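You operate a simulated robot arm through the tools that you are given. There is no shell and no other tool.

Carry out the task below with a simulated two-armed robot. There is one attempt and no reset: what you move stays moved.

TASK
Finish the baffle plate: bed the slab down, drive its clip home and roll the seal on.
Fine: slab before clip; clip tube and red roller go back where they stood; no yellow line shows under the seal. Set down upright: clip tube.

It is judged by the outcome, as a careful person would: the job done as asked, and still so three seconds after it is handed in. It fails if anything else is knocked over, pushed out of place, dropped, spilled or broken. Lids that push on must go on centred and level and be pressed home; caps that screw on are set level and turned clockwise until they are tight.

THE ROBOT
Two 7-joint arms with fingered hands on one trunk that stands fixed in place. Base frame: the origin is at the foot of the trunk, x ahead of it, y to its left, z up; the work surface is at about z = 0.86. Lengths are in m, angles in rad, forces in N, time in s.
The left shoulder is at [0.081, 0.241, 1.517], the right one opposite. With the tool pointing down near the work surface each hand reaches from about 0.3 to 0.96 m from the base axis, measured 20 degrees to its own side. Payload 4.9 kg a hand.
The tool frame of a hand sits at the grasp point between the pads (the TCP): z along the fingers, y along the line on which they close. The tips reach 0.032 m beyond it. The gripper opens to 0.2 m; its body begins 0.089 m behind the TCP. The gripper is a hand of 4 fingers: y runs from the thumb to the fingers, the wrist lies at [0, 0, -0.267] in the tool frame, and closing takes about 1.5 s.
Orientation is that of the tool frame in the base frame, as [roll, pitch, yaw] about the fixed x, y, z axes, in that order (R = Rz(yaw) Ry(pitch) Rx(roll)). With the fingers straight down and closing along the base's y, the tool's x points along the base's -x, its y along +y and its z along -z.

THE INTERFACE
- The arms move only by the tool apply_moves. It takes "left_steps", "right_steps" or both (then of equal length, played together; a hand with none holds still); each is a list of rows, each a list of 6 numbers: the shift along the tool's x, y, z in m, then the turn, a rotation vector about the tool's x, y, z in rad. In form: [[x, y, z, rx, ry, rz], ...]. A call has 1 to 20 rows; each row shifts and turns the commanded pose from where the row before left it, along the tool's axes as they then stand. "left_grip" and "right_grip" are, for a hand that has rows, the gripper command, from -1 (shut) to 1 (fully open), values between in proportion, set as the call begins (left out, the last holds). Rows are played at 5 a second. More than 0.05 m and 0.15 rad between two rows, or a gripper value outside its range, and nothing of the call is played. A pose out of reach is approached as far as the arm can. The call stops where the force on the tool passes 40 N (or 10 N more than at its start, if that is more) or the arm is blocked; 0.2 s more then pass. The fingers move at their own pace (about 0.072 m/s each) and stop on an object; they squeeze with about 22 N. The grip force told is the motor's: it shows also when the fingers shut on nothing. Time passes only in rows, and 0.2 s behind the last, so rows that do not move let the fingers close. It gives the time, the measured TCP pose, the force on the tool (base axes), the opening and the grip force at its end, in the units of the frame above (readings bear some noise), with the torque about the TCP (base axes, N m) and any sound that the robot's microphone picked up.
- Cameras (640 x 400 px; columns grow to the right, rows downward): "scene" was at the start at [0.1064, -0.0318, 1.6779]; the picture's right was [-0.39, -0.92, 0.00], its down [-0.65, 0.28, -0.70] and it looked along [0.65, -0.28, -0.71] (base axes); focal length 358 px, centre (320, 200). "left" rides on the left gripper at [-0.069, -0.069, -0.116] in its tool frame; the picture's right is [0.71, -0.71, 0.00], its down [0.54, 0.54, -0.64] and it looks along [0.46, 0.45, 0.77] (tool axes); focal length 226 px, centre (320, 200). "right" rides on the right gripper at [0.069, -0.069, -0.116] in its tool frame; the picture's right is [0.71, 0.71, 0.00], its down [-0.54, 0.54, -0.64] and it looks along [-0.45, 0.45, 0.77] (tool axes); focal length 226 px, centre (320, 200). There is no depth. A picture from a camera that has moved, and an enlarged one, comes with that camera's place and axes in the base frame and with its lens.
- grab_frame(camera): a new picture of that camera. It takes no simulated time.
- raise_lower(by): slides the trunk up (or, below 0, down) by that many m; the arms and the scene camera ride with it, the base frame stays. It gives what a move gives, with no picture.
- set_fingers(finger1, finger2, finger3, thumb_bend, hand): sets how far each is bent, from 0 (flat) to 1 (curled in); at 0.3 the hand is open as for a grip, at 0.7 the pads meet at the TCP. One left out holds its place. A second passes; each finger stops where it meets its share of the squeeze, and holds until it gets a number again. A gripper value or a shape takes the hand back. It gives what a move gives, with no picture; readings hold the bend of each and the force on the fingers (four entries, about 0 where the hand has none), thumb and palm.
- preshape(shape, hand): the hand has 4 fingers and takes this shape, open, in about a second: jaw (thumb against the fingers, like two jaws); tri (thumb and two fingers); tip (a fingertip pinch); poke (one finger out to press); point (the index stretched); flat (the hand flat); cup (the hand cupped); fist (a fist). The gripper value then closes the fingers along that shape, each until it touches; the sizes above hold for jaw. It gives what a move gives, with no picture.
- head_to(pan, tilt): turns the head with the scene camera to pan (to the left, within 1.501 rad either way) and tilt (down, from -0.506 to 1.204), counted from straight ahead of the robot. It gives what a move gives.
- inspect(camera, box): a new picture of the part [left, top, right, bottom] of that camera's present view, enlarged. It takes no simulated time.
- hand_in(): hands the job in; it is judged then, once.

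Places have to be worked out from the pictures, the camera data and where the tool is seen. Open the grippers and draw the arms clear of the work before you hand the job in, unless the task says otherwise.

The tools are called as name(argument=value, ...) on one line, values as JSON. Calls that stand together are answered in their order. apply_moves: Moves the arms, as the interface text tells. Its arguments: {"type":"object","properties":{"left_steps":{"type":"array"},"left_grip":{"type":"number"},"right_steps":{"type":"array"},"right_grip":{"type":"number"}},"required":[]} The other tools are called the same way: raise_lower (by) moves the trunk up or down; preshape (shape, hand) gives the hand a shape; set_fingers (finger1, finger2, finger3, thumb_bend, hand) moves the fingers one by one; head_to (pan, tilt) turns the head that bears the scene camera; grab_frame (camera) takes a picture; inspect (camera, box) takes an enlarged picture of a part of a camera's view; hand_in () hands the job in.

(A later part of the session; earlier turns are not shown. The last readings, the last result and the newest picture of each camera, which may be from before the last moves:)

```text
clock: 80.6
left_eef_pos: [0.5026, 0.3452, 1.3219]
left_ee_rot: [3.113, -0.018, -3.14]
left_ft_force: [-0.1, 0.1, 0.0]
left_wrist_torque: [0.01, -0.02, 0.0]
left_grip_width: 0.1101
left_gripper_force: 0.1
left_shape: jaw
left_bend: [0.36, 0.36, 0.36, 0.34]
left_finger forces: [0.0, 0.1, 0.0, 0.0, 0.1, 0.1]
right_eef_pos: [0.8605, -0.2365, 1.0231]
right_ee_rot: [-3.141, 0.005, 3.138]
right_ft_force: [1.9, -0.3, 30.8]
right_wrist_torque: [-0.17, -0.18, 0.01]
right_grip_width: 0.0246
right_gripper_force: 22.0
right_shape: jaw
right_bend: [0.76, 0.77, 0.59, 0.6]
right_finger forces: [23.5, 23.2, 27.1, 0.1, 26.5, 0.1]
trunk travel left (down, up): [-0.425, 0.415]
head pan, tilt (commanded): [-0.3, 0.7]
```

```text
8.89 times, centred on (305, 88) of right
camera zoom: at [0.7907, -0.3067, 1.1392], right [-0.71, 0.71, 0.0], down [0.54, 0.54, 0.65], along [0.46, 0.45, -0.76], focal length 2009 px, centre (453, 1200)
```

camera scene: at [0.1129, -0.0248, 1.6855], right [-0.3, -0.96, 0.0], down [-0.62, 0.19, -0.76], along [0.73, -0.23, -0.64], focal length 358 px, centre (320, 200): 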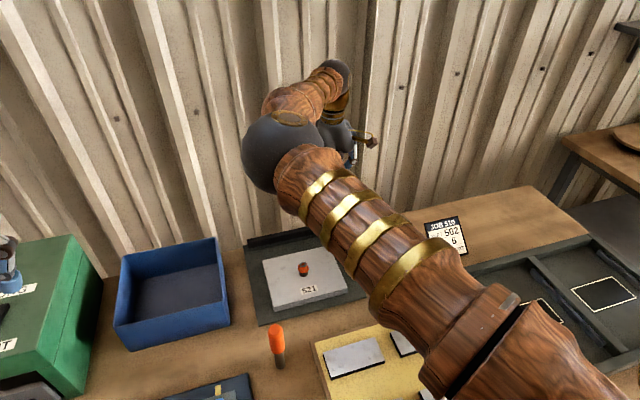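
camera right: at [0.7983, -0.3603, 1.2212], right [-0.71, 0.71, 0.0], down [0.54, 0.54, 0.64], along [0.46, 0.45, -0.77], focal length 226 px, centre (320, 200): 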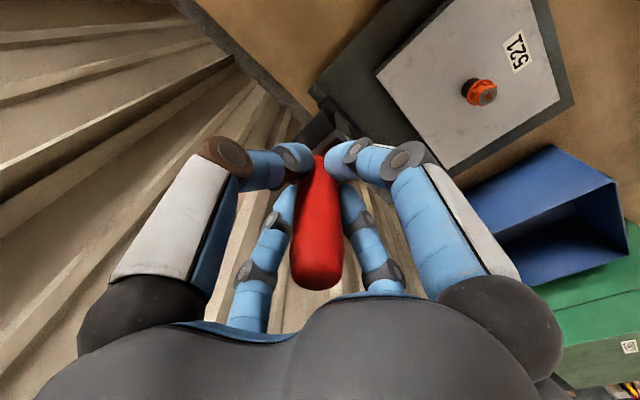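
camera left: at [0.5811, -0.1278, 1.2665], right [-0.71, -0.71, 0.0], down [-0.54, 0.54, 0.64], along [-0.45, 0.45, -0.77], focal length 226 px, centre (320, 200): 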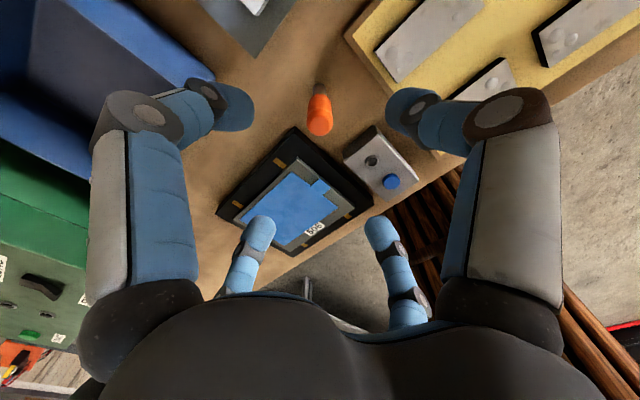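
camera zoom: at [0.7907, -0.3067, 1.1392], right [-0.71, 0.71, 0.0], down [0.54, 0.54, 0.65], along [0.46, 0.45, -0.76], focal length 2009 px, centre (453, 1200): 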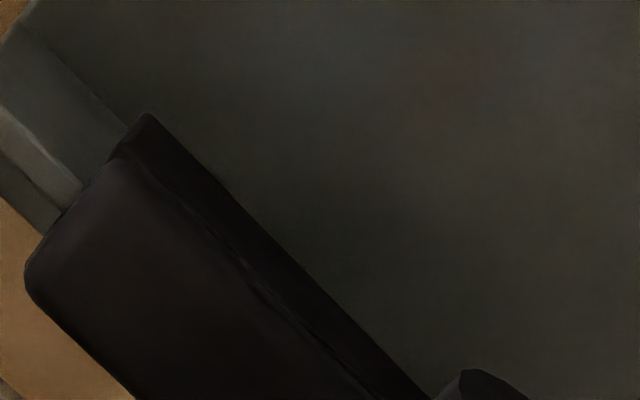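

This camera looks too steeply to judge the yellow line. I keep rolling toward the left end in short stretches, watching the force, and will inspect the line from low afterwards.

apply_moves(right_steps=[[0, 0.008, 0, 0, 0, 0], [0, 0.008, 0, 0, 0, 0], [0, 0.008, 0, 0, 0, 0], [0, 0.008, 0, 0, 0, 0], [0, 0.008, 0, 0, 0, 0]])

```text
clock: 81.8
left_eef_pos: [0.5036, 0.3449, 1.3222]
left_ee_rot: [3.112, -0.02, -3.141]
left_ft_force: [0.3, -0.3, 0.1]
left_wrist_torque: [-0.01, -0.03, -0.02]
left_grip_width: 0.1102
left_gripper_force: 0.0
left_shape: jaw
left_bend: [0.36, 0.36, 0.36, 0.34]
left_finger forces: [0.0, 0.0, 0.0, 0.0, 0.0, 0.0]
right_eef_pos: [0.8617, -0.1971, 1.0225]
right_ee_rot: [3.141, 0.003, 3.141]
right_ft_force: [1.3, -0.5, 28.1]
right_wrist_torque: [-0.13, -0.07, -0.01]
right_grip_width: 0.0247
right_gripper_force: 22.4
right_shape: jaw
right_bend: [0.76, 0.77, 0.59, 0.6]
right_finger forces: [24.2, 23.4, 26.4, 0.0, 26.0, 0.1]
trunk travel left (down, up): [-0.425, 0.415]
head pan, tilt (commanded): [-0.3, 0.7]
```

Steady at 28 N. I continue rolling toward the left end.

apply_moves(right_steps=[[0, 0.009, 0, 0, 0, 0], [0, 0.009, 0, 0, 0, 0], [0, 0.009, 0, 0, 0, 0], [0, 0.009, 0, 0, 0, 0], [0, 0.009, 0, 0, 0, 0], [0, 0.009, 0, 0, 0, 0], [0, 0.009, 0, 0, 0, 0], [0, 0.009, 0, 0, 0, 0], [0, 0.009, 0, 0, 0, 0], [0, 0.009, 0, 0, 0, 0]])

grab_frame(camera="right")

grab_frame(camera="scene")

```text
clock: 84.0
left_eef_pos: [0.504, 0.3458, 1.322]
left_ee_rot: [3.111, -0.02, 3.141]
left_ft_force: [0.7, 0.5, 0.2]
left_wrist_torque: [0.0, -0.02, -0.05]
left_grip_width: 0.1103
left_gripper_force: 0.0
left_shape: jaw
left_bend: [0.36, 0.36, 0.36, 0.34]
left_finger forces: [0.1, 0.1, 0.1, 0.0, 0.1, 0.1]
right_eef_pos: [0.8606, -0.1063, 1.0218]
right_ee_rot: [-3.141, 0.004, -3.141]
right_ft_force: [-0.7, -0.1, 29.5]
right_wrist_torque: [-0.08, 0.0, -0.03]
right_grip_width: 0.0248
right_gripper_force: 22.0
right_shape: jaw
right_bend: [0.76, 0.77, 0.59, 0.6]
right_finger forces: [25.7, 23.6, 26.2, 0.0, 25.8, 0.0]
trunk travel left (down, up): [-0.425, 0.415]
head pan, tilt (commanded): [-0.3, 0.7]
```

```text
taken
camera right: at [0.7913, -0.177, 1.1378], right [-0.71, 0.71, 0.0], down [0.54, 0.54, 0.64], along [0.46, 0.45, -0.76], focal length 226 px, centre (320, 200)
```

right: 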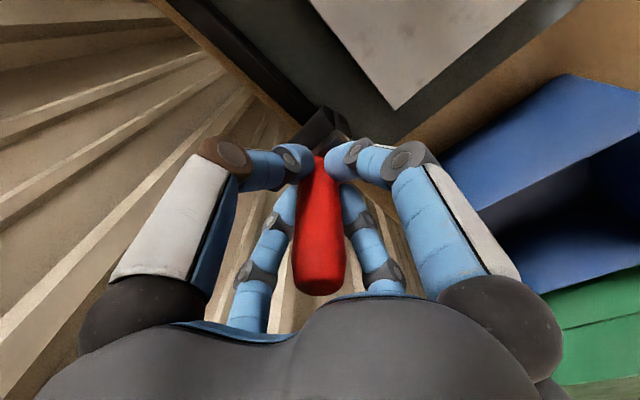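

```text
taken
camera scene: at [0.1084, -0.0238, 1.6858], right [-0.3, -0.96, 0.0], down [-0.61, 0.19, -0.77], along [0.73, -0.23, -0.64], focal length 358 px, centre (320, 200)
```

scene: 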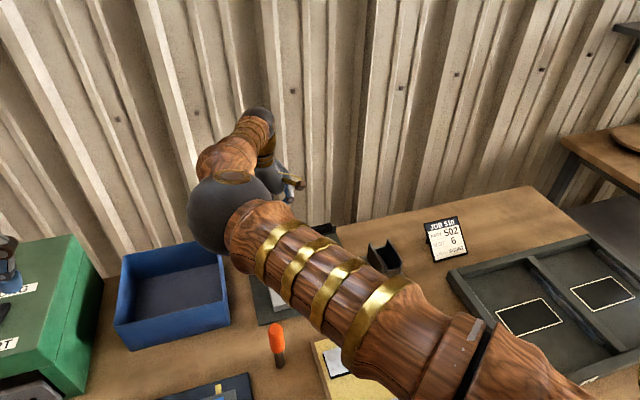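

Still steady near 30 N. I roll on to the left end, stopping just short of its edge.

apply_moves(right_steps=[[0, 0.009, 0, 0, 0, 0], [0, 0.009, 0, 0, 0, 0], [0, 0.009, 0, 0, 0, 0], [0, 0.009, 0, 0, 0, 0], [0, 0.009, 0, 0, 0, 0], [0, 0.009, 0, 0, 0, 0], [0, 0.009, 0, 0, 0, 0], [0, 0.009, 0, 0, 0, 0], [0, 0, 0, 0, 0, 0]])

inspect(camera="right", box=[200, 30, 420, 170])

```text
clock: 86.0
left_eef_pos: [0.5049, 0.3446, 1.3211]
left_ee_rot: [3.111, -0.021, -3.141]
left_ft_force: [0.0, 0.5, -0.6]
left_wrist_torque: [0.0, -0.01, -0.04]
left_grip_width: 0.1098
left_gripper_force: 0.0
left_shape: jaw
left_bend: [0.36, 0.36, 0.36, 0.34]
left_finger forces: [0.0, 0.1, 0.1, 0.1, 0.0, 0.1]
right_eef_pos: [0.8626, -0.0367, 1.0208]
right_ee_rot: [-3.141, 0.002, 3.14]
right_ft_force: [-0.3, 0.4, 20.6]
right_wrist_torque: [-0.06, 0.03, 0.05]
right_grip_width: 0.0247
right_gripper_force: 22.3
right_shape: jaw
right_bend: [0.76, 0.77, 0.59, 0.6]
right_finger forces: [25.2, 22.9, 24.9, 0.1, 24.5, 0.0]
trunk travel left (down, up): [-0.425, 0.415]
head pan, tilt (commanded): [-0.3, 0.7]
```

```text
2.86 times, centred on (310, 100) of right
camera zoom: at [0.7922, -0.1069, 1.1375], right [-0.71, 0.71, 0.0], down [0.54, 0.54, 0.64], along [0.46, 0.45, -0.76], focal length 646 px, centre (349, 486)
```

zoom: 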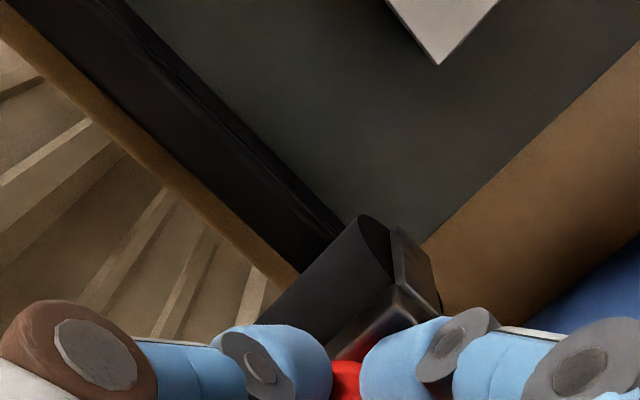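

Force fell to 21 N at the left end, so the seal may be yielding. I go 8 mm further, then press 2 mm deeper and roll back to the right.

apply_moves(right_steps=[[0, 0.008, 0, 0, 0, 0], [0, 0, 0.001, 0, 0, 0], [0, 0, 0.001, 0, 0, 0], [0, 0, 0, 0, 0, 0]])

```text
clock: 87.0
left_eef_pos: [0.5068, 0.3448, 1.3208]
left_ee_rot: [3.113, -0.022, 3.141]
left_ft_force: [0.5, -0.7, 0.3]
left_wrist_torque: [0.03, 0.0, 0.01]
left_grip_width: 0.11
left_gripper_force: 0.0
left_shape: jaw
left_bend: [0.36, 0.36, 0.36, 0.34]
left_finger forces: [0.0, 0.1, 0.0, 0.0, 0.0, 0.0]
right_eef_pos: [0.8634, -0.0279, 1.0171]
right_ee_rot: [3.141, 0.0, -3.141]
right_ft_force: [-0.9, 4.7, 3.8]
right_wrist_torque: [0.43, 0.02, 0.01]
right_grip_width: 0.024
right_gripper_force: 22.5
right_shape: jaw
right_bend: [0.76, 0.78, 0.59, 0.6]
right_finger forces: [22.0, 23.9, 23.0, 0.1, 18.2, 0.0]
trunk travel left (down, up): [-0.425, 0.415]
head pan, tilt (commanded): [-0.3, 0.7]
```

The roller has started to slip off the left end (side force 5 N). I raise it, move back onto the seal, and press again there.

apply_moves(right_steps=[[0, 0, -0.004, 0, 0, 0], [0, 0, -0.006, 0, 0, 0], [0, -0.015, 0, 0, 0, 0], [0, 0, 0, 0, 0, 0]])

inspect(camera="right", box=[200, 30, 420, 170])

```text
clock: 88.0
left_eef_pos: [0.5075, 0.3435, 1.3202]
left_ee_rot: [3.109, -0.022, -3.142]
left_ft_force: [-0.2, -0.4, -0.1]
left_wrist_torque: [0.01, 0.01, -0.01]
left_grip_width: 0.11
left_gripper_force: 0.0
left_shape: jaw
left_bend: [0.36, 0.36, 0.36, 0.34]
left_finger forces: [0.1, 0.1, 0.0, 0.0, 0.0, 0.0]
right_eef_pos: [0.8632, -0.0433, 1.0283]
right_ee_rot: [-3.14, 0.001, 3.139]
right_ft_force: [0.2, 0.2, -1.9]
right_wrist_torque: [0.01, 0.04, 0.02]
right_grip_width: 0.0243
right_gripper_force: 21.6
right_shape: jaw
right_bend: [0.76, 0.77, 0.59, 0.6]
right_finger forces: [20.9, 19.6, 22.4, 0.0, 19.3, 0.0]
trunk travel left (down, up): [-0.425, 0.415]
head pan, tilt (commanded): [-0.3, 0.7]
```

```text
2.86 times, centred on (310, 100) of right
camera zoom: at [0.7938, -0.1134, 1.1445], right [-0.71, 0.71, 0.0], down [0.54, 0.54, 0.64], along [0.46, 0.45, -0.77], focal length 646 px, centre (349, 486)
```

zoom: 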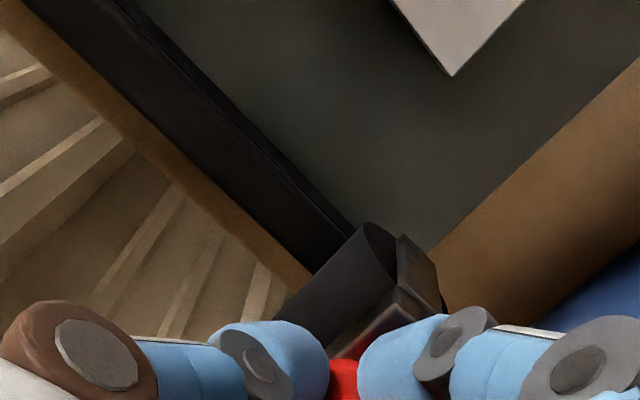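

Before more passes I want to see the yellow line. I lift the roller, carry it back to the right, and tilt the hand so its camera sees the seal from a low angle beside the fingers.

apply_moves(right_steps=[[0, 0, -0.05, 0, 0, 0], [0, 0, -0.05, 0, 0, 0], [0.027, -0.0415, 0, 0, 0, 0], [0.027, -0.0415, 0, 0, 0, 0], [0.027, -0.0415, 0, 0, 0, 0], [0.027, -0.0415, 0, 0, 0, 0], [0.027, -0.0415, 0, 0, 0, 0], [0.027, -0.0415, 0, 0, 0, 0], [0.027, -0.0415, 0, 0, 0, 0], [0.027, -0.0415, 0, 0, 0, 0], [0.027, -0.0415, 0, 0, 0, 0], [0, 0, -0.02, 0, 0, 0]])

apply_moves(right_steps=[[0, 0, 0, 0, 0, 0.13], [0, 0, 0, 0, 0, 0.13], [0, 0, 0, 0, 0, 0.13], [0, 0, 0, 0, 0, 0.13], [0, 0, 0, -0.095, -0.095, 0], [0, 0, 0, -0.095, -0.095, 0], [0, 0, 0, -0.095, -0.095, 0], [0, 0, 0, -0.095, -0.095, 0], [0, 0, 0, -0.095, -0.095, 0], [0, 0, 0, -0.095, -0.095, 0], [0, 0, 0, 0, 0, 0]])

grab_frame(camera="right")

grab_frame(camera="scene")

```text
clock: 90.6
left_eef_pos: [0.5053, 0.3467, 1.3197]
left_ee_rot: [3.111, -0.023, -3.14]
left_ft_force: [0.0, -1.1, 0.1]
left_wrist_torque: [0.0, -0.01, -0.01]
left_grip_width: 0.1101
left_gripper_force: 0.1
left_shape: jaw
left_bend: [0.36, 0.36, 0.36, 0.34]
left_finger forces: [0.1, 0.0, 0.0, 0.0, 0.0, 0.0]
right_eef_pos: [0.6194, -0.4167, 1.1488]
right_ee_rot: [3.141, 0.002, 3.142]
right_ft_force: [0.4, 0.3, -2.2]
right_wrist_torque: [0.0, -0.01, -0.01]
right_grip_width: 0.0241
right_gripper_force: 21.6
right_shape: jaw
right_bend: [0.76, 0.77, 0.59, 0.6]
right_finger forces: [19.5, 18.5, 22.1, 0.0, 18.9, 0.0]
trunk travel left (down, up): [-0.425, 0.415]
head pan, tilt (commanded): [-0.3, 0.7]
```

```text
clock: 93.0
left_eef_pos: [0.5074, 0.3444, 1.321]
left_ee_rot: [3.109, -0.022, 3.141]
left_ft_force: [-1.2, -0.5, 1.0]
left_wrist_torque: [0.0, 0.02, -0.01]
left_grip_width: 0.1099
left_gripper_force: 0.0
left_shape: jaw
left_bend: [0.36, 0.36, 0.36, 0.34]
left_finger forces: [0.1, 0.1, 0.1, 0.0, 0.0, 0.1]
right_eef_pos: [0.6197, -0.4148, 1.1474]
right_ee_rot: [2.505, 0.538, 2.44]
right_ft_force: [-1.2, -1.0, -3.0]
right_wrist_torque: [-0.01, 0.08, -0.04]
right_grip_width: 0.0241
right_gripper_force: 22.1
right_shape: jaw
right_bend: [0.76, 0.77, 0.59, 0.6]
right_finger forces: [19.9, 18.2, 21.9, 0.0, 19.6, 0.0]
trunk travel left (down, up): [-0.425, 0.415]
head pan, tilt (commanded): [-0.3, 0.7]
```

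```text
taken
camera right: at [0.4737, -0.456, 1.1575], right [-0.26, 0.97, 0.0], down [0.06, 0.02, 1.0], along [0.96, 0.26, -0.06], focal length 226 px, centre (320, 200)
```

right: 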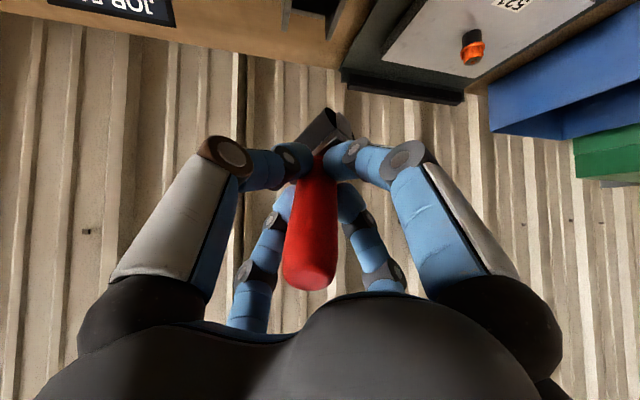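

```text
taken
camera scene: at [0.1131, -0.0246, 1.6854], right [-0.3, -0.96, 0.0], down [-0.62, 0.19, -0.76], along [0.73, -0.23, -0.64], focal length 358 px, centre (320, 200)
```

scene: 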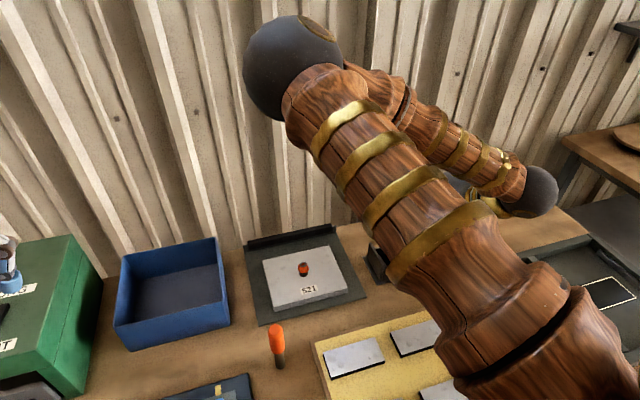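

The seal is now in view at a low angle just above the hand in the picture; I zoom in on it.

inspect(camera="right", box=[325, 30, 485, 130])

inspect(camera="right", box=[330, 55, 410, 115])

inspect(camera="right", box=[400, 60, 480, 120])

inspect(camera="right", box=[280, 95, 380, 170])

```text
4.00 times, centred on (405, 80) of right
camera zoom: at [0.4737, -0.456, 1.1575], right [-0.26, 0.97, 0.0], down [0.06, 0.02, 1.0], along [0.96, 0.26, -0.06], focal length 904 px, centre (-20, 680)
```

zoom: 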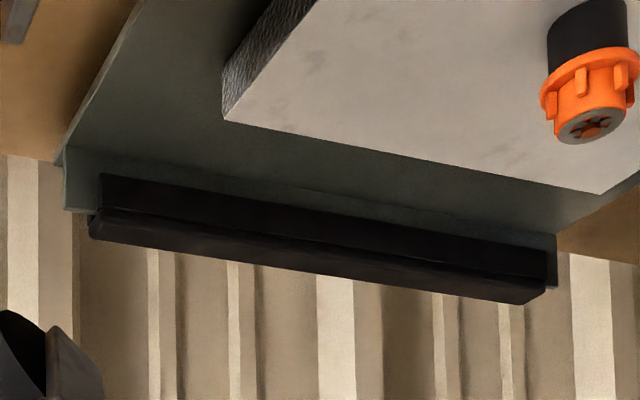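

```text
6.67 times, centred on (370, 85) of right
camera zoom: at [0.4737, -0.456, 1.1575], right [-0.26, 0.97, 0.0], down [0.06, 0.02, 1.0], along [0.96, 0.26, -0.06], focal length 1507 px, centre (-13, 967)
```

zoom: 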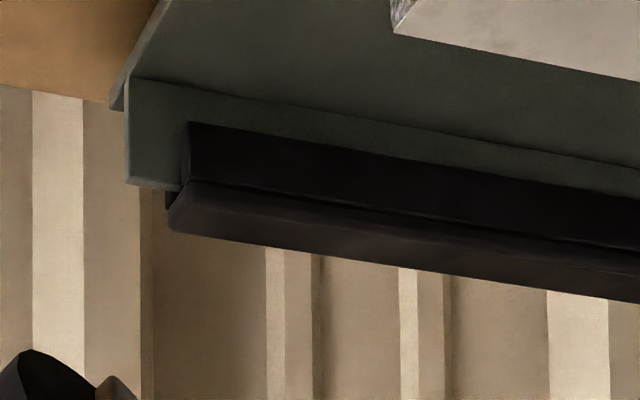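

```text
6.67 times, centred on (440, 90) of right
camera zoom: at [0.4737, -0.456, 1.1575], right [-0.26, 0.97, 0.0], down [0.06, 0.02, 1.0], along [0.96, 0.26, -0.06], focal length 1507 px, centre (-480, 933)
```

zoom: 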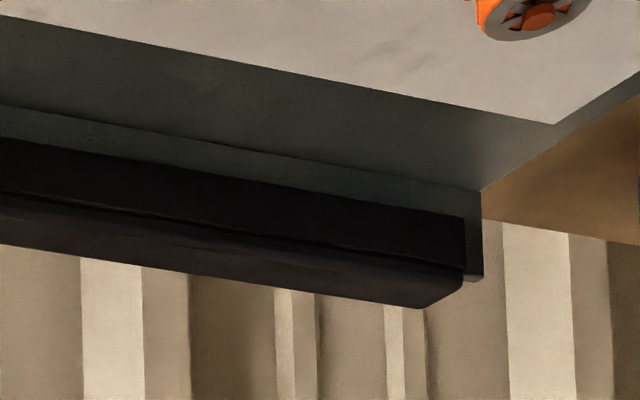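

```text
5.33 times, centred on (330, 132) of right
camera zoom: at [0.4737, -0.456, 1.1575], right [-0.26, 0.97, 0.0], down [0.06, 0.02, 1.0], along [0.96, 0.26, -0.06], focal length 1206 px, centre (267, 560)
```

zoom: 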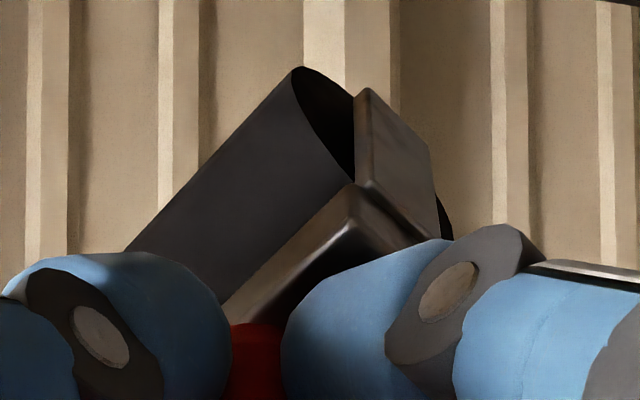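

No yellow shows along the seal now. I zoom harder along its lower edge in three stretches to be sure.

inspect(camera="right", box=[345, 62, 385, 92])

inspect(camera="right", box=[385, 68, 425, 98])

inspect(camera="right", box=[425, 78, 465, 108])

```text
13.33 times, centred on (365, 77) of right
camera zoom: at [0.4737, -0.456, 1.1575], right [-0.26, 0.97, 0.0], down [0.06, 0.02, 1.0], along [0.96, 0.26, -0.06], focal length 3014 px, centre (-280, 1840)
```

zoom: 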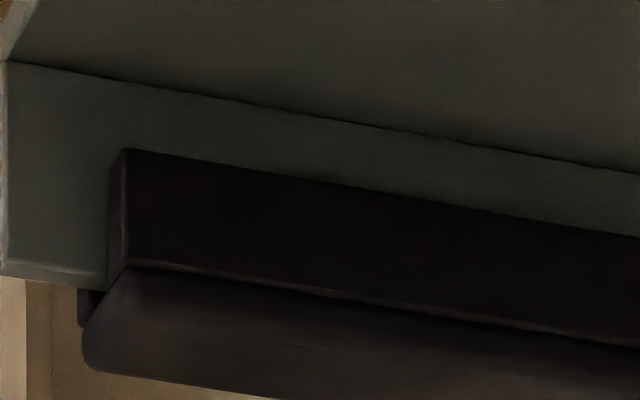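

```text
13.33 times, centred on (405, 83) of right
camera zoom: at [0.4737, -0.456, 1.1575], right [-0.26, 0.97, 0.0], down [0.06, 0.02, 1.0], along [0.96, 0.26, -0.06], focal length 3014 px, centre (-813, 1760)
```

zoom: 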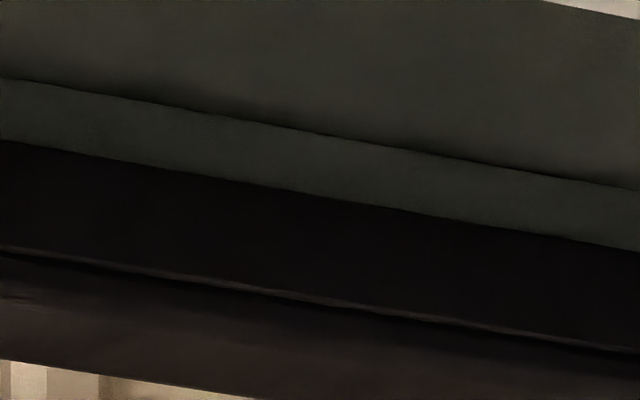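

```text
13.33 times, centred on (445, 93) of right
camera zoom: at [0.4737, -0.456, 1.1575], right [-0.26, 0.97, 0.0], down [0.06, 0.02, 1.0], along [0.96, 0.26, -0.06], focal length 3014 px, centre (-1347, 1627)
```

zoom: 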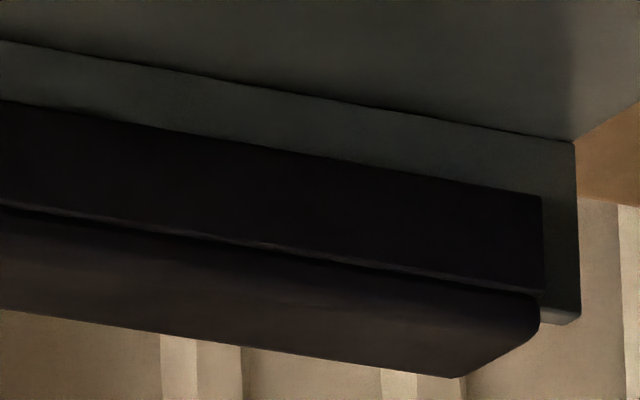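

The seal covers the yellow line along its whole length, level at both ends. Now I straighten the hand again and bring the roller back above its stand.

apply_moves(right_steps=[[0, 0, 0, 0.095, 0.095, 0], [0, 0, 0, 0.095, 0.095, 0], [0, 0, 0, 0.095, 0.095, 0], [0, 0, 0, 0.095, 0.095, 0], [0, 0, 0, 0.095, 0.095, 0], [0, 0, 0, 0.095, 0.095, 0], [0, 0, 0, 0, 0, -0.13], [0, 0, 0, 0, 0, -0.13], [0, 0, 0, 0, 0, -0.13], [0, 0, 0, 0, 0, -0.13], [-0.039, 0.00825, 0, 0, 0, 0], [-0.039, 0.00825, 0, 0, 0, 0], [0, 0, 0, 0, 0, 0]])

grab_frame(camera="right")

inspect(camera="right", box=[270, 30, 370, 150])

```text
clock: 95.8
left_eef_pos: [0.5057, 0.344, 1.3204]
left_ee_rot: [3.111, -0.023, 3.14]
left_ft_force: [0.8, -0.3, 0.5]
left_wrist_torque: [0.01, -0.07, -0.01]
left_grip_width: 0.1098
left_gripper_force: 0.1
left_shape: jaw
left_bend: [0.36, 0.36, 0.36, 0.34]
left_finger forces: [0.0, 0.0, 0.1, 0.1, 0.0, 0.0]
right_eef_pos: [0.6955, -0.3993, 1.1473]
right_ee_rot: [3.141, 0.001, 3.141]
right_ft_force: [-1.0, -1.3, -3.3]
right_wrist_torque: [0.0, -0.01, 0.04]
right_grip_width: 0.0242
right_gripper_force: 21.6
right_shape: jaw
right_bend: [0.76, 0.77, 0.59, 0.6]
right_finger forces: [19.4, 18.6, 22.2, 0.1, 18.7, 0.0]
trunk travel left (down, up): [-0.425, 0.415]
head pan, tilt (commanded): [-0.3, 0.7]
```

```text
taken
camera right: at [0.627, -0.4681, 1.2637], right [-0.71, 0.71, 0.0], down [0.54, 0.54, 0.64], along [0.46, 0.45, -0.77], focal length 226 px, centre (320, 200)
```

right: 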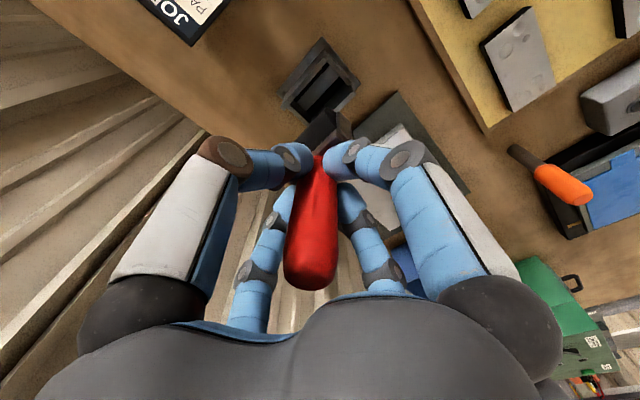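

```text
3.33 times, centred on (320, 90) of right
camera zoom: at [0.627, -0.4681, 1.2637], right [-0.71, 0.71, 0.0], down [0.54, 0.54, 0.64], along [0.46, 0.45, -0.77], focal length 754 px, centre (320, 567)
```

zoom: 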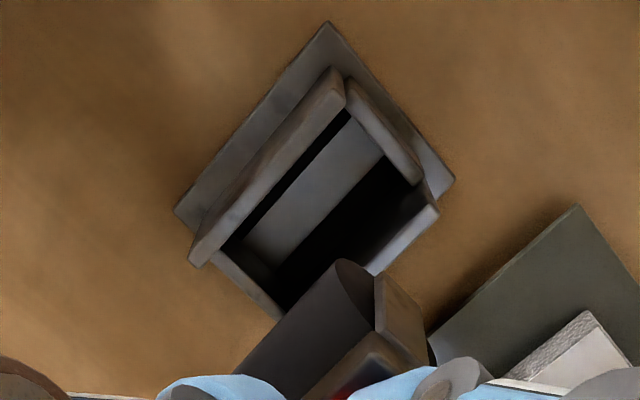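

The roller sits in the hand almost as before (its handle leans a couple of degrees). I lower it to just above the stand's walls and check alignment with the pocket.

apply_moves(right_steps=[[0, 0, 0.03, 0, 0, 0], [0, 0, 0.03, 0, 0, 0], [0, 0, 0.03, 0, 0, 0], [0, 0, 0.01, 0, 0, 0], [0, 0, 0, 0, 0, 0]])

inspect(camera="right", box=[260, 40, 380, 160])

head_to(pan=-0.5, tilt=0.75)

grab_frame(camera="scene")

```text
clock: 97.0
left_eef_pos: [0.5071, 0.3444, 1.3204]
left_ee_rot: [3.112, -0.022, -3.141]
left_ft_force: [-0.6, 0.0, -0.7]
left_wrist_torque: [-0.02, -0.04, -0.02]
left_grip_width: 0.1103
left_gripper_force: 0.0
left_shape: jaw
left_bend: [0.36, 0.36, 0.36, 0.34]
left_finger forces: [0.0, 0.1, 0.1, 0.0, 0.0, 0.0]
right_eef_pos: [0.6971, -0.4008, 1.0473]
right_ee_rot: [-3.141, 0.001, 3.141]
right_ft_force: [-0.6, 0.7, -2.7]
right_wrist_torque: [-0.04, -0.03, 0.02]
right_grip_width: 0.0241
right_gripper_force: 22.5
right_shape: jaw
right_bend: [0.76, 0.77, 0.59, 0.6]
right_finger forces: [19.4, 18.4, 22.1, 0.0, 18.7, 0.1]
trunk travel left (down, up): [-0.425, 0.415]
head pan, tilt (commanded): [-0.3, 0.7]
```

```text
3.33 times, centred on (320, 100) of right
camera zoom: at [0.6276, -0.4699, 1.1641], right [-0.71, 0.71, 0.0], down [0.54, 0.54, 0.64], along [0.46, 0.45, -0.77], focal length 754 px, centre (320, 533)
```

zoom: 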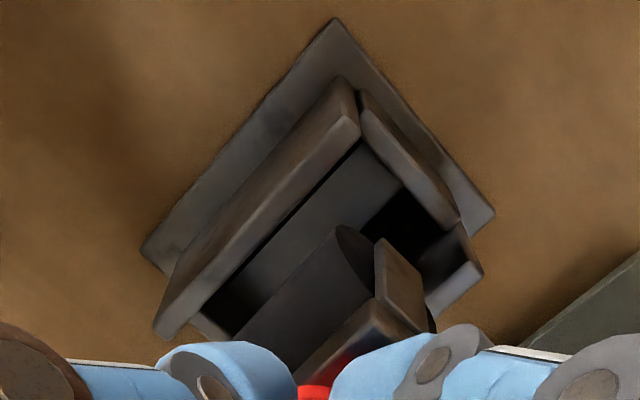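

```text
clock: 97.7
left_eef_pos: [0.5076, 0.344, 1.3204]
left_ee_rot: [3.109, -0.022, 3.141]
left_ft_force: [-0.3, 1.5, -0.5]
left_wrist_torque: [0.0, 0.0, 0.0]
left_grip_width: 0.11
left_gripper_force: 0.0
left_shape: jaw
left_bend: [0.36, 0.36, 0.36, 0.34]
left_finger forces: [0.0, 0.1, 0.1, 0.0, 0.1, 0.0]
right_eef_pos: [0.6964, -0.3998, 1.0486]
right_ee_rot: [3.141, -0.001, 3.139]
right_ft_force: [0.2, 0.0, -2.6]
right_wrist_torque: [0.01, -0.02, 0.04]
right_grip_width: 0.024
right_gripper_force: 21.9
right_shape: jaw
right_bend: [0.76, 0.77, 0.59, 0.6]
right_finger forces: [19.5, 18.5, 22.3, 0.0, 18.6, 0.1]
trunk travel left (down, up): [-0.425, 0.415]
head pan, tilt (commanded): [-0.499, 0.75]
```

```text
taken
camera scene: at [0.1047, -0.0395, 1.6812], right [-0.48, -0.88, 0.0], down [-0.6, 0.33, -0.73], along [0.64, -0.35, -0.68], focal length 358 px, centre (320, 200)
```

scene: 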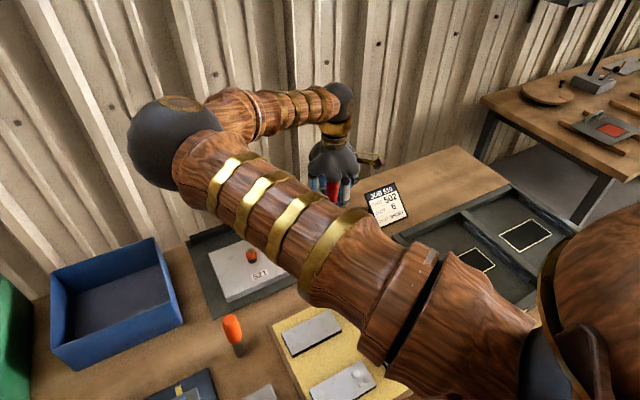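

By bookkeeping the hand is exactly over the pick-up point. I lower into the pocket in small steps, watching for side forces.

apply_moves(right_steps=[[0, 0, 0.008, 0, 0, 0], [0, 0, 0.008, 0, 0, 0], [0, 0, 0.008, 0, 0, 0], [0, 0, 0.008, 0, 0, 0], [0, 0, 0, 0, 0, 0]])

inspect(camera="right", box=[260, 40, 380, 160])

```text
clock: 98.9
left_eef_pos: [0.507, 0.3445, 1.3205]
left_ee_rot: [3.11, -0.022, 3.14]
left_ft_force: [-0.5, 0.1, 0.1]
left_wrist_torque: [0.03, -0.03, 0.02]
left_grip_width: 0.1102
left_gripper_force: 0.1
left_shape: jaw
left_bend: [0.36, 0.36, 0.36, 0.34]
left_finger forces: [0.0, 0.1, 0.1, 0.1, 0.1, 0.0]
right_eef_pos: [0.6971, -0.3983, 1.0148]
right_ee_rot: [-3.141, 0.003, 3.141]
right_ft_force: [-0.6, -0.5, -2.6]
right_wrist_torque: [0.01, 0.01, 0.0]
right_grip_width: 0.0242
right_gripper_force: 21.9
right_shape: jaw
right_bend: [0.76, 0.77, 0.59, 0.6]
right_finger forces: [19.3, 18.4, 22.2, 0.1, 18.6, 0.1]
trunk travel left (down, up): [-0.425, 0.415]
head pan, tilt (commanded): [-0.499, 0.75]
```

```text
3.33 times, centred on (320, 100) of right
camera zoom: at [0.6285, -0.4687, 1.1315], right [-0.71, 0.71, 0.0], down [0.54, 0.54, 0.64], along [0.46, 0.45, -0.77], focal length 754 px, centre (320, 533)
```

zoom: 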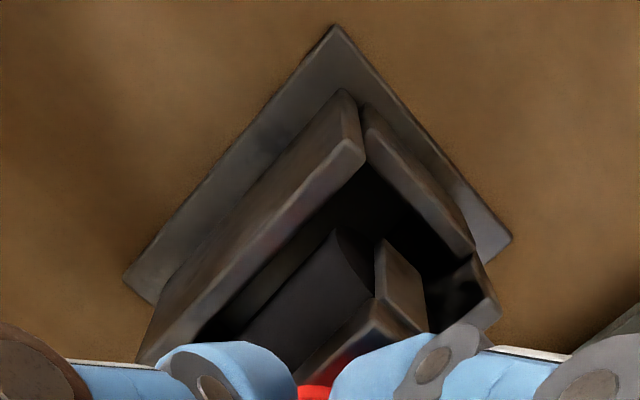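

The roller is entering the pocket freely. I continue down.

apply_moves(right_steps=[[0, 0, 0.008, 0, 0, 0], [0, 0, 0.008, 0, 0, 0], [0, 0, 0.008, 0, 0, 0], [0, 0, 0.006, 0, 0, 0], [0, 0, 0, 0, 0, 0]])

inspect(camera="right", box=[260, 40, 380, 160])

```text
clock: 100.1
left_eef_pos: [0.5082, 0.346, 1.3211]
left_ee_rot: [3.109, -0.023, 3.141]
left_ft_force: [-0.4, 0.4, 0.1]
left_wrist_torque: [0.0, -0.01, -0.03]
left_grip_width: 0.1104
left_gripper_force: 0.2
left_shape: jaw
left_bend: [0.36, 0.36, 0.36, 0.34]
left_finger forces: [0.1, 0.0, 0.0, 0.1, 0.0, 0.0]
right_eef_pos: [0.6997, -0.399, 0.984]
right_ee_rot: [3.14, 0.001, 3.14]
right_ft_force: [0.3, -0.2, -2.3]
right_wrist_torque: [0.01, 0.01, 0.0]
right_grip_width: 0.0241
right_gripper_force: 21.2
right_shape: jaw
right_bend: [0.76, 0.77, 0.59, 0.6]
right_finger forces: [19.3, 18.5, 22.3, 0.0, 18.5, 0.1]
trunk travel left (down, up): [-0.425, 0.415]
head pan, tilt (commanded): [-0.499, 0.75]
```

```text
3.33 times, centred on (320, 100) of right
camera zoom: at [0.6301, -0.4686, 1.1008], right [-0.71, 0.71, 0.0], down [0.54, 0.54, 0.64], along [0.46, 0.45, -0.77], focal length 754 px, centre (320, 533)
```

zoom: 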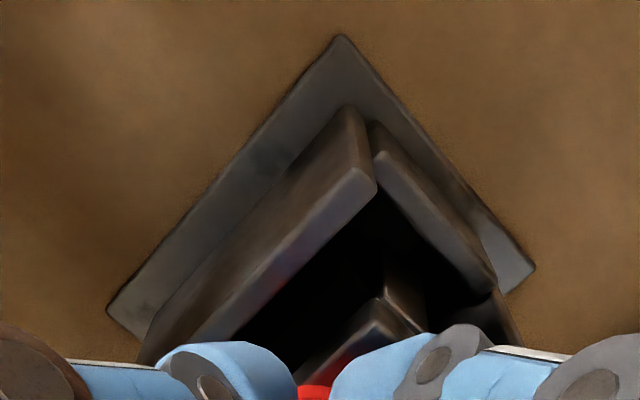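

Going in cleanly with no side force at z≈0.984. I lower the last centimetre in 2–3 mm steps until it rests.

apply_moves(right_steps=[[0, 0, 0.003, 0, 0, 0], [0, 0, 0.003, 0, 0, 0], [0, 0, 0.002, 0, 0, 0], [0, 0, 0.002, 0, 0, 0], [0, 0, 0.001, 0, 0, 0], [0, 0, 0, 0, 0, 0]])

```text
clock: 101.5
left_eef_pos: [0.5071, 0.3448, 1.3197]
left_ee_rot: [3.11, -0.023, -3.139]
left_ft_force: [-0.2, -0.6, 0.4]
left_wrist_torque: [-0.04, 0.0, 0.02]
left_grip_width: 0.1102
left_gripper_force: 0.0
left_shape: jaw
left_bend: [0.36, 0.36, 0.36, 0.34]
left_finger forces: [0.0, 0.0, 0.0, 0.1, 0.0, 0.0]
right_eef_pos: [0.6997, -0.3989, 0.9742]
right_ee_rot: [-3.141, 0.0, 3.141]
right_ft_force: [-1.2, -0.9, 0.8]
right_wrist_torque: [-0.05, 0.04, -0.01]
right_grip_width: 0.0244
right_gripper_force: 22.3
right_shape: jaw
right_bend: [0.76, 0.77, 0.59, 0.6]
right_finger forces: [20.0, 18.4, 22.2, 0.0, 19.3, 0.0]
trunk travel left (down, up): [-0.425, 0.415]
head pan, tilt (commanded): [-0.499, 0.75]
```

It rests on the stand's floor (weight gone from the reading). I open the fingers gently and check before rising.

apply_moves(right_steps=[[0, 0, 0.001, 0, 0, 0], [0, 0, 0, 0, 0, 0], [0, 0, 0, 0, 0, 0], [0, 0, 0, 0, 0, 0], [0, 0, 0, 0, 0, 0], [0, 0, 0, 0, 0, 0], [0, 0, 0, 0, 0, 0]], right_grip=0.2)

inspect(camera="right", box=[180, 40, 460, 300])

```text
clock: 103.1
left_eef_pos: [0.5067, 0.3447, 1.32]
left_ee_rot: [3.11, -0.022, 3.142]
left_ft_force: [0.3, -0.3, -0.1]
left_wrist_torque: [-0.01, 0.02, -0.02]
left_grip_width: 0.1103
left_gripper_force: 0.0
left_shape: jaw
left_bend: [0.36, 0.36, 0.36, 0.34]
left_finger forces: [0.0, 0.0, 0.1, 0.1, 0.0, 0.1]
right_eef_pos: [0.6982, -0.4, 0.9752]
right_ee_rot: [3.14, -0.001, 3.141]
right_ft_force: [0.3, 0.0, -1.5]
right_wrist_torque: [0.01, 0.03, 0.02]
right_grip_width: 0.1196
right_gripper_force: 0.1
right_shape: jaw
right_bend: [0.34, 0.34, 0.34, 0.32]
right_finger forces: [0.0, 0.0, 0.1, 0.0, 0.0, 0.1]
trunk travel left (down, up): [-0.425, 0.415]
head pan, tilt (commanded): [-0.499, 0.75]
```

```text
1.54 times, centred on (320, 170) of right
camera zoom: at [0.6294, -0.4695, 1.0896], right [-0.71, 0.71, 0.0], down [0.54, 0.54, 0.64], along [0.46, 0.45, -0.77], focal length 348 px, centre (320, 246)
```

zoom: 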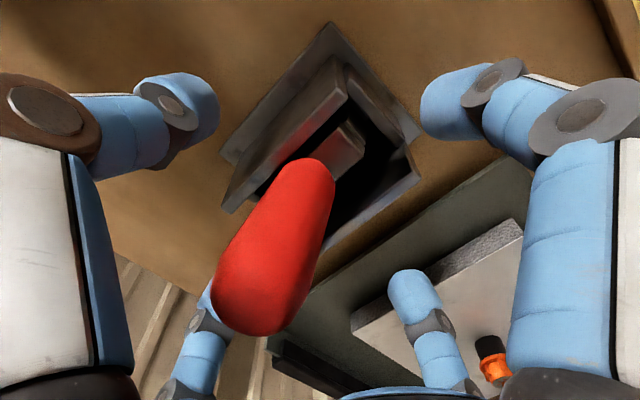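

The roller is in its stand but its handle now leans noticeably more than before. I zoom in to see what it rests against.

inspect(camera="right", box=[270, 40, 370, 160])

inspect(camera="scene", box=[290, 120, 380, 220])

```text
3.33 times, centred on (320, 100) of right
camera zoom: at [0.6294, -0.4695, 1.0896], right [-0.71, 0.71, 0.0], down [0.54, 0.54, 0.64], along [0.46, 0.45, -0.77], focal length 754 px, centre (320, 533)
```

zoom: 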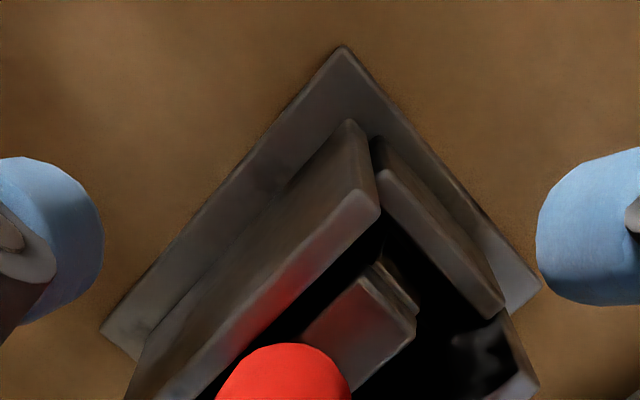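

```text
4.00 times, centred on (335, 170) of scene
camera zoom: at [0.1046, -0.0393, 1.6812], right [-0.48, -0.88, 0.0], down [-0.6, 0.33, -0.73], along [0.64, -0.35, -0.68], focal length 1432 px, centre (260, 320)
```

zoom: 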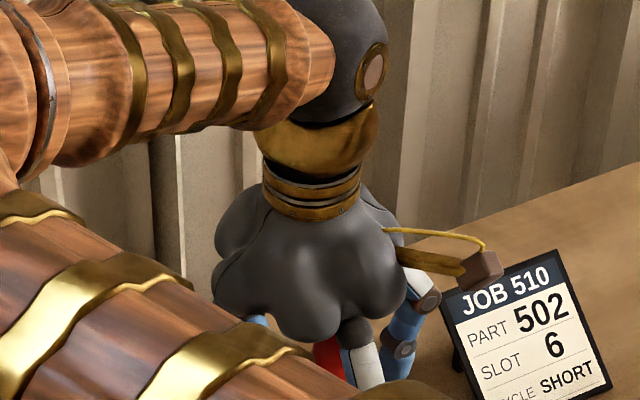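

The yoke has tipped against the stand's right wall. I close the hand again to bring the handle upright, then check.

apply_moves(right_steps=[[0, 0, 0, 0, 0, 0], [0, 0, 0, 0, 0, 0], [0, 0, 0, 0, 0, 0], [0, 0, 0, 0, 0, 0], [0, 0, 0, 0, 0, 0], [0, 0, 0, 0, 0, 0], [0, 0, 0, 0, 0, 0], [0, 0, 0, 0, 0, 0], [0, 0, 0, 0, 0, 0]], right_grip=-1)

inspect(camera="right", box=[180, 40, 460, 300])

```text
clock: 105.1
left_eef_pos: [0.5063, 0.3433, 1.3199]
left_ee_rot: [3.11, -0.022, -3.142]
left_ft_force: [0.6, -0.6, 0.0]
left_wrist_torque: [-0.03, -0.01, -0.01]
left_grip_width: 0.1101
left_gripper_force: 0.0
left_shape: jaw
left_bend: [0.36, 0.36, 0.36, 0.34]
left_finger forces: [0.1, 0.0, 0.1, 0.0, 0.0, 0.0]
right_eef_pos: [0.6988, -0.3999, 0.9724]
right_ee_rot: [-3.141, -0.001, 3.141]
right_ft_force: [0.9, 1.0, 0.0]
right_wrist_torque: [0.08, -0.02, -0.02]
right_grip_width: 0.0313
right_gripper_force: 21.8
right_shape: jaw
right_bend: [0.75, 0.71, 0.74, 0.49]
right_finger forces: [15.5, 19.7, 16.5, 0.1, 19.1, 0.0]
trunk travel left (down, up): [-0.425, 0.415]
head pan, tilt (commanded): [-0.499, 0.75]
```

```text
1.54 times, centred on (320, 170) of right
camera zoom: at [0.6295, -0.4695, 1.0894], right [-0.71, 0.71, 0.0], down [0.54, 0.54, 0.64], along [0.46, 0.45, -0.77], focal length 348 px, centre (320, 246)
```

zoom: 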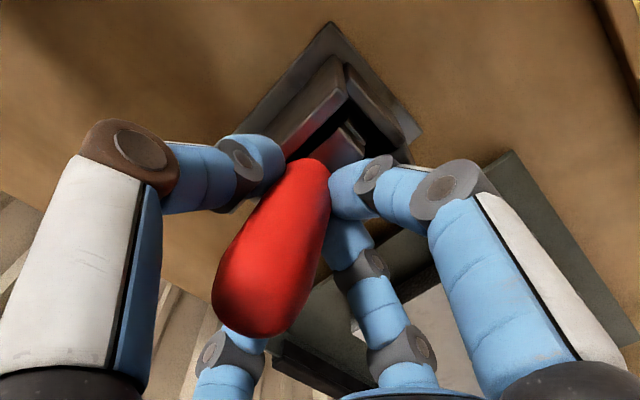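

The fingers only clamped it in its leaning pose. I open again and raise the hand straight up to measure the lean from above before correcting it.

apply_moves(right_steps=[[0, 0, 0, 0, 0, 0], [0, 0, 0, 0, 0, 0], [0, 0, 0, 0, 0, 0], [0, 0, 0, 0, 0, 0], [0, 0, 0, 0, 0, 0], [0, 0, 0, 0, 0, 0], [0, 0, 0, 0, 0, 0]], right_grip=0.4)

inspect(camera="right", box=[180, 40, 460, 300])

```text
clock: 106.7
left_eef_pos: [0.5065, 0.3449, 1.3213]
left_ee_rot: [3.11, -0.023, 3.141]
left_ft_force: [0.1, 0.5, -0.6]
left_wrist_torque: [0.02, -0.02, 0.02]
left_grip_width: 0.1102
left_gripper_force: 0.1
left_shape: jaw
left_bend: [0.36, 0.36, 0.36, 0.34]
left_finger forces: [0.1, 0.0, 0.0, 0.0, 0.0, 0.1]
right_eef_pos: [0.6992, -0.4002, 0.9736]
right_ee_rot: [3.141, -0.001, 3.14]
right_ft_force: [0.6, 0.8, -0.6]
right_wrist_torque: [0.02, 0.01, 0.0]
right_grip_width: 0.1402
right_gripper_force: 0.1
right_shape: jaw
right_bend: [0.31, 0.31, 0.31, 0.28]
right_finger forces: [0.1, 0.0, 0.0, 0.1, 0.0, 0.1]
trunk travel left (down, up): [-0.425, 0.415]
head pan, tilt (commanded): [-0.499, 0.75]
```

```text
1.54 times, centred on (320, 170) of right
camera zoom: at [0.6293, -0.4695, 1.0897], right [-0.71, 0.71, 0.0], down [0.54, 0.54, 0.64], along [0.46, 0.45, -0.77], focal length 348 px, centre (320, 246)
```

zoom: 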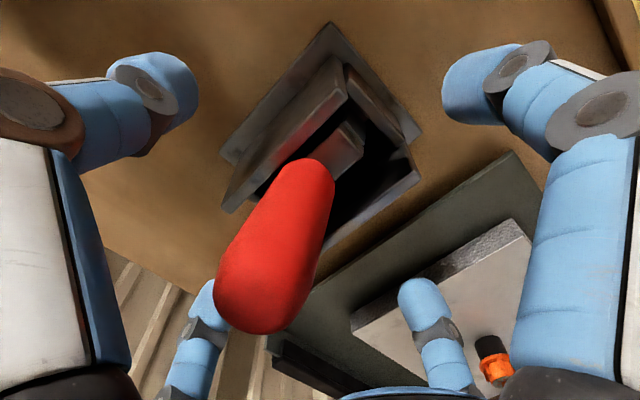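

Handle free. I raise the hand for a second view of the leaning handle.

apply_moves(right_steps=[[0, 0, -0.02, 0, 0, 0], [0, 0, -0.04, 0, 0, 0], [0, 0, -0.045, 0, 0, 0], [0, 0, -0.045, 0, 0, 0], [0, 0, -0.045, 0, 0, 0], [0, 0, 0, 0, 0, 0]])

grab_frame(camera="right")

inspect(camera="right", box=[270, 30, 370, 150])

```text
clock: 108.1
left_eef_pos: [0.507, 0.3454, 1.3204]
left_ee_rot: [3.109, -0.022, 3.141]
left_ft_force: [-0.5, 0.5, -0.3]
left_wrist_torque: [0.02, 0.01, 0.01]
left_grip_width: 0.1103
left_gripper_force: 0.0
left_shape: jaw
left_bend: [0.36, 0.36, 0.36, 0.34]
left_finger forces: [0.0, 0.1, 0.1, 0.0, 0.1, 0.0]
right_eef_pos: [0.699, -0.4, 1.1695]
right_ee_rot: [3.139, -0.001, 3.14]
right_ft_force: [0.5, 0.6, 0.1]
right_wrist_torque: [0.03, 0.0, -0.01]
right_grip_width: 0.1398
right_gripper_force: 0.0
right_shape: jaw
right_bend: [0.31, 0.31, 0.31, 0.28]
right_finger forces: [0.0, 0.1, 0.1, 0.0, 0.0, 0.0]
trunk travel left (down, up): [-0.425, 0.415]
head pan, tilt (commanded): [-0.499, 0.75]
```

```text
taken
camera right: at [0.6298, -0.4689, 1.2844], right [-0.71, 0.71, 0.0], down [0.54, 0.54, 0.64], along [0.46, 0.45, -0.77], focal length 226 px, centre (320, 200)
```

right: 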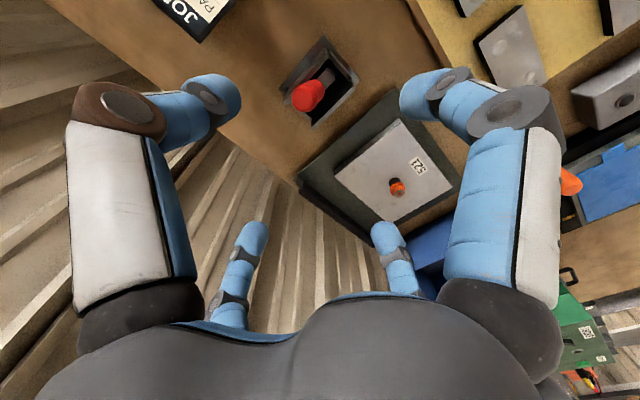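

```text
3.33 times, centred on (320, 90) of right
camera zoom: at [0.6298, -0.4689, 1.2844], right [-0.71, 0.71, 0.0], down [0.54, 0.54, 0.64], along [0.46, 0.45, -0.77], focal length 754 px, centre (320, 567)
```

zoom: 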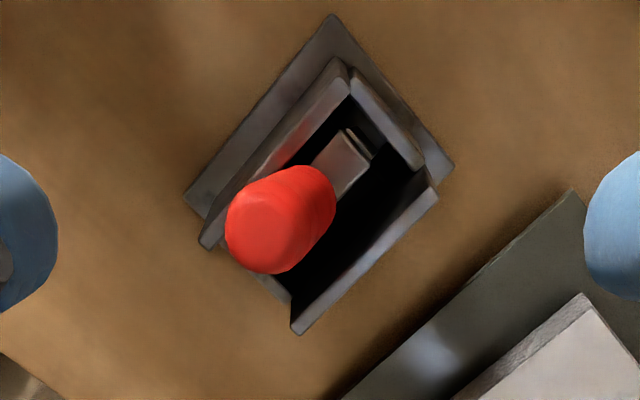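

Now I see it: the tool has simply pivoted about its roller and leans about 12° to the right (-y) onto the wall; its roller is in the right place. I tilt the hand to match the handle's axis so I can grip it coaxially.

apply_moves(right_steps=[[0.00125, -0.03, 0, 0, 0, 0], [0.00125, -0.03, 0, 0, 0, 0], [0, 0, 0, -0.103, 0, 0], [0, 0, 0, -0.103, 0, 0], [0, 0, 0.03, 0, 0, 0], [0, 0, 0.02, 0, 0, 0], [0, 0, 0, 0, 0, 0]], right_grip=0.2)

inspect(camera="right", box=[220, 40, 420, 200])

```text
clock: 109.7
left_eef_pos: [0.5061, 0.3445, 1.3223]
left_ee_rot: [3.109, -0.023, 3.141]
left_ft_force: [-0.6, -0.2, 0.1]
left_wrist_torque: [0.02, 0.0, -0.02]
left_grip_width: 0.1102
left_gripper_force: 0.1
left_shape: jaw
left_bend: [0.36, 0.36, 0.36, 0.34]
left_finger forces: [0.0, 0.1, 0.1, 0.0, 0.0, 0.1]
right_eef_pos: [0.6952, -0.4494, 1.1194]
right_ee_rot: [2.934, 0.001, 3.139]
right_ft_force: [-0.3, 0.3, 0.5]
right_wrist_torque: [0.0, -0.04, -0.01]
right_grip_width: 0.1205
right_gripper_force: 0.0
right_shape: jaw
right_bend: [0.34, 0.34, 0.34, 0.32]
right_finger forces: [0.0, 0.1, 0.0, 0.0, 0.1, 0.1]
trunk travel left (down, up): [-0.425, 0.415]
head pan, tilt (commanded): [-0.499, 0.75]
```

```text
2.50 times, centred on (320, 120) of right
camera zoom: at [0.6253, -0.5414, 1.2195], right [-0.71, 0.69, 0.14], down [0.54, 0.4, 0.74], along [0.46, 0.6, -0.66], focal length 565 px, centre (320, 400)
```

zoom: 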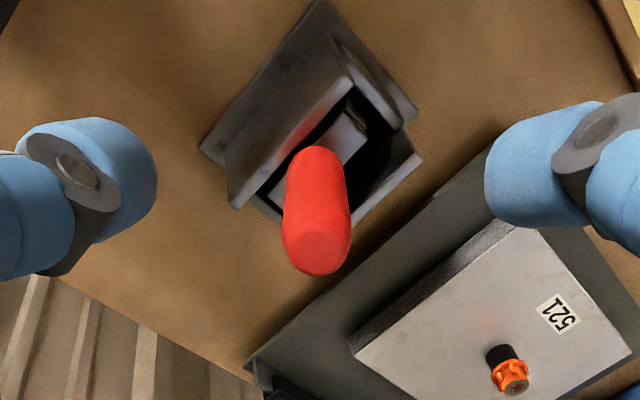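

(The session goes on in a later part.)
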